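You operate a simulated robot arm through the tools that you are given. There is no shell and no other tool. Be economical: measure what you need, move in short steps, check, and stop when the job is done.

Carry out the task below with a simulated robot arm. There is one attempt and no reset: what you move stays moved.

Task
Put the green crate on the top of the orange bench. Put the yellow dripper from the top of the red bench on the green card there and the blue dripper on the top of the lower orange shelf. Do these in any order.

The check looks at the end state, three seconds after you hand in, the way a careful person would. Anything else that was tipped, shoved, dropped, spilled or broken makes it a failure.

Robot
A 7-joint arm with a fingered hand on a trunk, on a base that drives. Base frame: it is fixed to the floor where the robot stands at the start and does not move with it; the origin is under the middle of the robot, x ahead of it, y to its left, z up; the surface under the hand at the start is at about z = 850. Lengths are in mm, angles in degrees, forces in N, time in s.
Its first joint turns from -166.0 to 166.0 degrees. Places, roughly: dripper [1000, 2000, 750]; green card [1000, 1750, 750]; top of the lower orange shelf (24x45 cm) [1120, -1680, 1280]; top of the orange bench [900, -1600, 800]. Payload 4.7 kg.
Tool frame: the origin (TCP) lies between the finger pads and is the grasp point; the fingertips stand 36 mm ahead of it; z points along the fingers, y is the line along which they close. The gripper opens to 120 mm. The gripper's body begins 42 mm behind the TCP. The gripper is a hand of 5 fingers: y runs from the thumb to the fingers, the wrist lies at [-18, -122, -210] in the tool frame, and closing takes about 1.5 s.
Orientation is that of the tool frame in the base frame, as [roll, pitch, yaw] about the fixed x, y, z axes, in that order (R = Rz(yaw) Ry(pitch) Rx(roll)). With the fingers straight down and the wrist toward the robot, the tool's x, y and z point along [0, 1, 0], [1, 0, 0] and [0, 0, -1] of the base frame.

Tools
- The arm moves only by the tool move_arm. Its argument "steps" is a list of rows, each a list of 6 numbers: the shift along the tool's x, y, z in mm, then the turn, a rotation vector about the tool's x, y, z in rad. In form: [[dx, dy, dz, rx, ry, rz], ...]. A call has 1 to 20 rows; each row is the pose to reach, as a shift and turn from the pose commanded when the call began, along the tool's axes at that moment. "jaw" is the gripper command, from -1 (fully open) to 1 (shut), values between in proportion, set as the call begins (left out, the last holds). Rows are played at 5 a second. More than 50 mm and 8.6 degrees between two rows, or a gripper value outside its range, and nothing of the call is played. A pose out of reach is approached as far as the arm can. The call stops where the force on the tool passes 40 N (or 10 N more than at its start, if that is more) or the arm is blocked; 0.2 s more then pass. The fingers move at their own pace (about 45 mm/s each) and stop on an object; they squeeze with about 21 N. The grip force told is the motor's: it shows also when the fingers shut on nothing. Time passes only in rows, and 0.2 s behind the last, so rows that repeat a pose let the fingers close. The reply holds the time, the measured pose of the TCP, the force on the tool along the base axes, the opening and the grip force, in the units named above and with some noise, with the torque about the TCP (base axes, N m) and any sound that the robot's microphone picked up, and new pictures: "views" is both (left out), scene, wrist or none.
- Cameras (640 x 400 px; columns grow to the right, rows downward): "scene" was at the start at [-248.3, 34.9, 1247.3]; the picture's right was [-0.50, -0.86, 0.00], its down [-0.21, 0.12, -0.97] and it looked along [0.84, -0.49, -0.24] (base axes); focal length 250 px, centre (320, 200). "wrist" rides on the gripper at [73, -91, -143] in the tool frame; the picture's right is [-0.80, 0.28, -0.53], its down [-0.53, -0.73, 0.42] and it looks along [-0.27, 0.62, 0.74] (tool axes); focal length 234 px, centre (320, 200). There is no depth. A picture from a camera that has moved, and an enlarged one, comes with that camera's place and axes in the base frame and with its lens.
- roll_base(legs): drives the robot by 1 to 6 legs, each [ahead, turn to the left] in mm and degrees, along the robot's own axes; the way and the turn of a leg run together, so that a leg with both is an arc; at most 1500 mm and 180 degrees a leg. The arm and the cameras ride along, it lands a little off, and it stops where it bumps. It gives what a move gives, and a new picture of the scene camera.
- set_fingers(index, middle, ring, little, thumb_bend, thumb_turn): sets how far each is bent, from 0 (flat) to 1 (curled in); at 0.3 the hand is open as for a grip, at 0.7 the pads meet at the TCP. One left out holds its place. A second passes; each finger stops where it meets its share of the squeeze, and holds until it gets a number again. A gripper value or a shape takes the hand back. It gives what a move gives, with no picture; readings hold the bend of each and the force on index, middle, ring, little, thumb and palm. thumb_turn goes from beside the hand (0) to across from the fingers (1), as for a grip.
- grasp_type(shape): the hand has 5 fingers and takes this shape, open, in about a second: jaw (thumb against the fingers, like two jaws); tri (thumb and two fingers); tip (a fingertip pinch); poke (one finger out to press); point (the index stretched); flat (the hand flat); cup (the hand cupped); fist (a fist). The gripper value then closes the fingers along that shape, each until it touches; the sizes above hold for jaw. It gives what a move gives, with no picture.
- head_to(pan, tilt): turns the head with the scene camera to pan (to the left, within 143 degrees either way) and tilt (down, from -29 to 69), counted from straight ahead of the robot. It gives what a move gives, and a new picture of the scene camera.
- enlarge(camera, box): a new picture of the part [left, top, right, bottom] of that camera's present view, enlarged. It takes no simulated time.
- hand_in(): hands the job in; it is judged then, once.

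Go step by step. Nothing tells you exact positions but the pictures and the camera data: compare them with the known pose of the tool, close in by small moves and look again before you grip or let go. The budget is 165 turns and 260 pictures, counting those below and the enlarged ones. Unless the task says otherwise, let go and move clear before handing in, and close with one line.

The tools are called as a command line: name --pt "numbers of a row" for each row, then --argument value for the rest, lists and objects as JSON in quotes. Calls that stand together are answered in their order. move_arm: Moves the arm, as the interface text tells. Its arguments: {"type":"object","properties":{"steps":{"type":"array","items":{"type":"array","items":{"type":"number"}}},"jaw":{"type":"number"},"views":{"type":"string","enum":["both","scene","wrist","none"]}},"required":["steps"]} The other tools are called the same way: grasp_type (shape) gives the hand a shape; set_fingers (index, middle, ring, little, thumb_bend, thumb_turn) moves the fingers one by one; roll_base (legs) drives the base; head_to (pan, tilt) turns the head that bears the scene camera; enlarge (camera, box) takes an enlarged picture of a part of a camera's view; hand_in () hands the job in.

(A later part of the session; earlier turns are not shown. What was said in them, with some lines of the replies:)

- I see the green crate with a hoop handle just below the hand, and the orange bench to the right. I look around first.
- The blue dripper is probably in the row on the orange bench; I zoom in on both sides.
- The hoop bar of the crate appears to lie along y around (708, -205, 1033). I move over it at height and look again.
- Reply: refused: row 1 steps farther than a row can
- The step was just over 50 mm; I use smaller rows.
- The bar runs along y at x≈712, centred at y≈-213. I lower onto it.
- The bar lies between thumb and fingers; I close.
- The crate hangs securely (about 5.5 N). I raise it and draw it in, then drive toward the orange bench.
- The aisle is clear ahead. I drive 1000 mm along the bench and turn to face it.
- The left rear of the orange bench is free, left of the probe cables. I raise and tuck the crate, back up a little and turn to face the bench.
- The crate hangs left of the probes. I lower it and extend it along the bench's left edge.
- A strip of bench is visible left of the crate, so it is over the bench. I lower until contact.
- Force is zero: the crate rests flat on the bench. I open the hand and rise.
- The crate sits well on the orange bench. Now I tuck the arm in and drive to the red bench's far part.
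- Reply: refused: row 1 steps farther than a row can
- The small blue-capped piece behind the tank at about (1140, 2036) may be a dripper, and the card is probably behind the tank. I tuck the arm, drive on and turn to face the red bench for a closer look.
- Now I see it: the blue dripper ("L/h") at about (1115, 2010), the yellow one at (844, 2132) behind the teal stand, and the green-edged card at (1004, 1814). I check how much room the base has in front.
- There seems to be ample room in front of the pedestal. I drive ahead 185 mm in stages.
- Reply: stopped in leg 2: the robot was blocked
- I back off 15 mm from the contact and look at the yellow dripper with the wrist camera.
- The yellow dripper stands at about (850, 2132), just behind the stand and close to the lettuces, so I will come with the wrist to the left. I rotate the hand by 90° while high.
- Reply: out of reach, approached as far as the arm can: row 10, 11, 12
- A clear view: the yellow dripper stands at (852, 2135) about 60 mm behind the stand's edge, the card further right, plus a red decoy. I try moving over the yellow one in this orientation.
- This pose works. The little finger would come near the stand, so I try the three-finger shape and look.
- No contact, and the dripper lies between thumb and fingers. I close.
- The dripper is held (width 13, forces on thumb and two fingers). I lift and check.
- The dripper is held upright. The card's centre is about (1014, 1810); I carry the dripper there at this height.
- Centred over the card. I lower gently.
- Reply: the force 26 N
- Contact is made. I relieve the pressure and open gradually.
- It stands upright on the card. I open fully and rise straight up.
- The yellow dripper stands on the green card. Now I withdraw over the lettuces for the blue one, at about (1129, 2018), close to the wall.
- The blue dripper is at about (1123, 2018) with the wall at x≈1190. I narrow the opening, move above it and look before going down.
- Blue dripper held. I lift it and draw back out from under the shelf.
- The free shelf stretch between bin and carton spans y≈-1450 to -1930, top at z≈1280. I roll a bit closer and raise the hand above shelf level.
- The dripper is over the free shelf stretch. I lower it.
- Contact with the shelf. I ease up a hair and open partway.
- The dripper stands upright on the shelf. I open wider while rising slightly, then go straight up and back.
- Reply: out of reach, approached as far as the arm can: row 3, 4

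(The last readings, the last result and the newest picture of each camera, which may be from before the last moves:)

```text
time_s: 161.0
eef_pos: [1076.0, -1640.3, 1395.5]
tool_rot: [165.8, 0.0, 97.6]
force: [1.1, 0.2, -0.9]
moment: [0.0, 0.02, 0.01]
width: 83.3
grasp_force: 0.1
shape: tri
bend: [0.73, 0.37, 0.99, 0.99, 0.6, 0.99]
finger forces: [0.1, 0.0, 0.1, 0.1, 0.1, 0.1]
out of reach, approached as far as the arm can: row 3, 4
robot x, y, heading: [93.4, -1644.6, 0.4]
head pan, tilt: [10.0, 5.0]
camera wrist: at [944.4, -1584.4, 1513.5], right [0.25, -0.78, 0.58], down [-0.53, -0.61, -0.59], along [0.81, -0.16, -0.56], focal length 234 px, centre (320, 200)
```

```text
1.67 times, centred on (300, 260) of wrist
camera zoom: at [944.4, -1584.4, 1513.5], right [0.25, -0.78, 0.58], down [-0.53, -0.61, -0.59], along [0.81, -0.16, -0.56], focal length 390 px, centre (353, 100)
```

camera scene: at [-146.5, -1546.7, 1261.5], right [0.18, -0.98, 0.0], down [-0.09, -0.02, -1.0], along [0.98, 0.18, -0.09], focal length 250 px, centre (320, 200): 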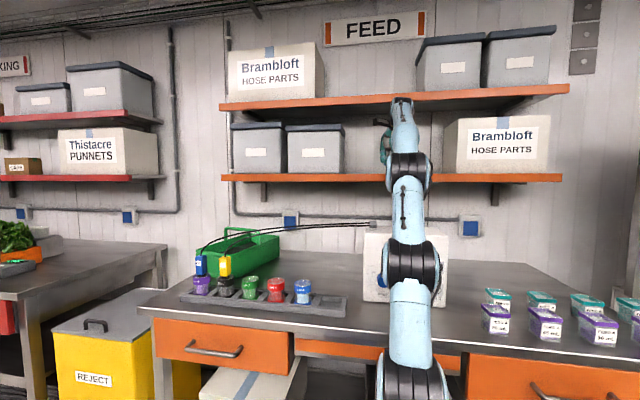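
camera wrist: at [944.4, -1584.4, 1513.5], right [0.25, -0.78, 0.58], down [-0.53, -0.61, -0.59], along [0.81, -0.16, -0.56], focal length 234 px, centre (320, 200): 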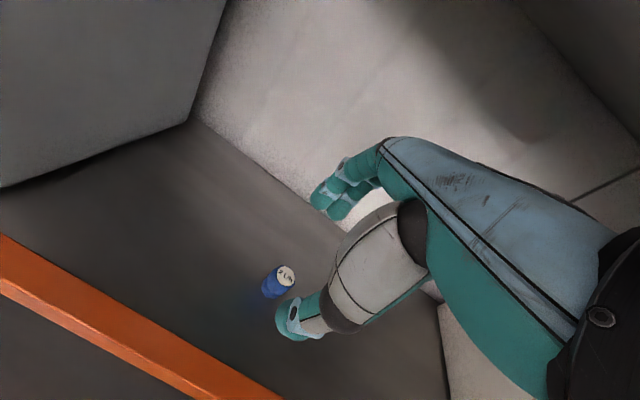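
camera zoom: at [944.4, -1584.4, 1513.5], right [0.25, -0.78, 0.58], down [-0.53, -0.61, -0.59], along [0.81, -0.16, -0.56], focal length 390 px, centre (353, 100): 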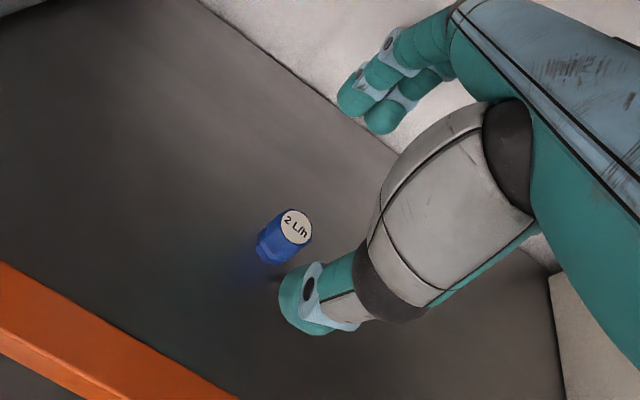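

It stands well on the shelf. I withdraw the hand over it and take a last look.

move_arm --pt "0 -39 -10 0 0 0" --pt "0 -78 -20 0 0 0" --pt "0 -117 -30 0 0 0" --pt "0 -156 -40 0 0 0" --pt "0 -195 -50 0 0 0" --pt "0 -234 -60 0 0 0" --pt "0 -273 -70 0 0 0" --pt "0 -312 -79 0 0 0" --pt "0 -350 -89 0 0 0"

enlarge --camera "scene" --box '[140, 90, 500, 330]'

```text
time_s: 163.0
eef_pos: [719.7, -1689.3, 1396.3]
tool_rot: [165.9, -0.1, 97.7]
force: [-0.2, -0.2, -0.7]
moment: [0.04, 0.04, 0.01]
width: 83.7
grasp_force: 0.1
shape: tri
bend: [0.73, 0.37, 0.99, 0.99, 0.6, 0.99]
finger forces: [0.0, 0.1, 0.1, 0.0, 0.0, 0.1]
robot x, y, heading: [94.1, -1641.3, 0.5]
head pan, tilt: [10.0, 5.0]
camera scene: at [-146.3, -1546.8, 1261.6], right [0.18, -0.98, 0.0], down [-0.09, -0.02, -1.0], along [0.98, 0.18, -0.09], focal length 250 px, centre (320, 200)
camera wrist: at [586.7, -1632.6, 1513.9], right [0.25, -0.78, 0.58], down [-0.53, -0.61, -0.59], along [0.81, -0.16, -0.56], focal length 234 px, centre (320, 200)
```

scene: 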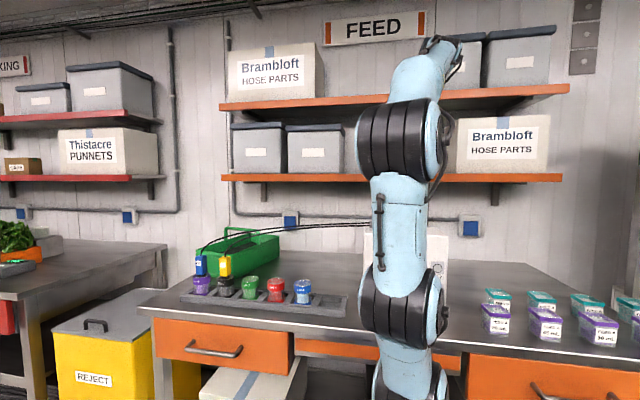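
wrist: 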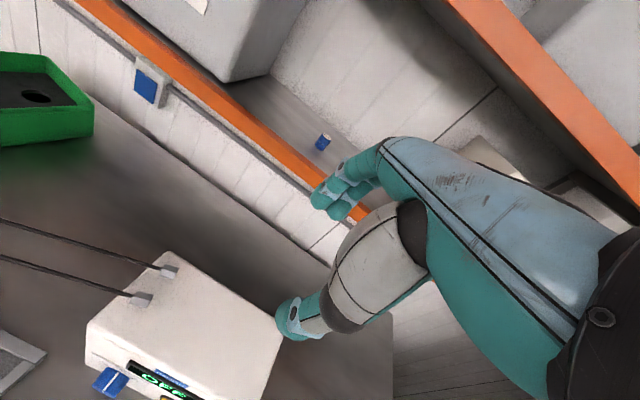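

```text
1.67 times, centred on (320, 210) of scene
camera zoom: at [-146.3, -1546.8, 1261.6], right [0.18, -0.98, 0.0], down [-0.09, -0.02, -1.0], along [0.98, 0.18, -0.09], focal length 417 px, centre (320, 183)
```

zoom: 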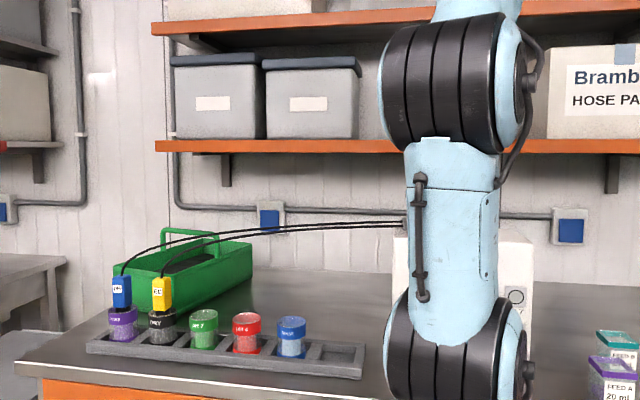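

The crate is on the orange bench, the yellow dripper stands on the green card, and the blue dripper stands on the lower orange shelf. The hand is clear, so I hand in.

hand_in

```text
The job is handed in.
```

I placed all three items and handed the job in: the green crate is on the orange bench, the yellow dripper is on the green card, and the blue dripper is on the lower orange shelf. The base bumped the red bench once, and nothing in the pictures afterwards looked displaced.
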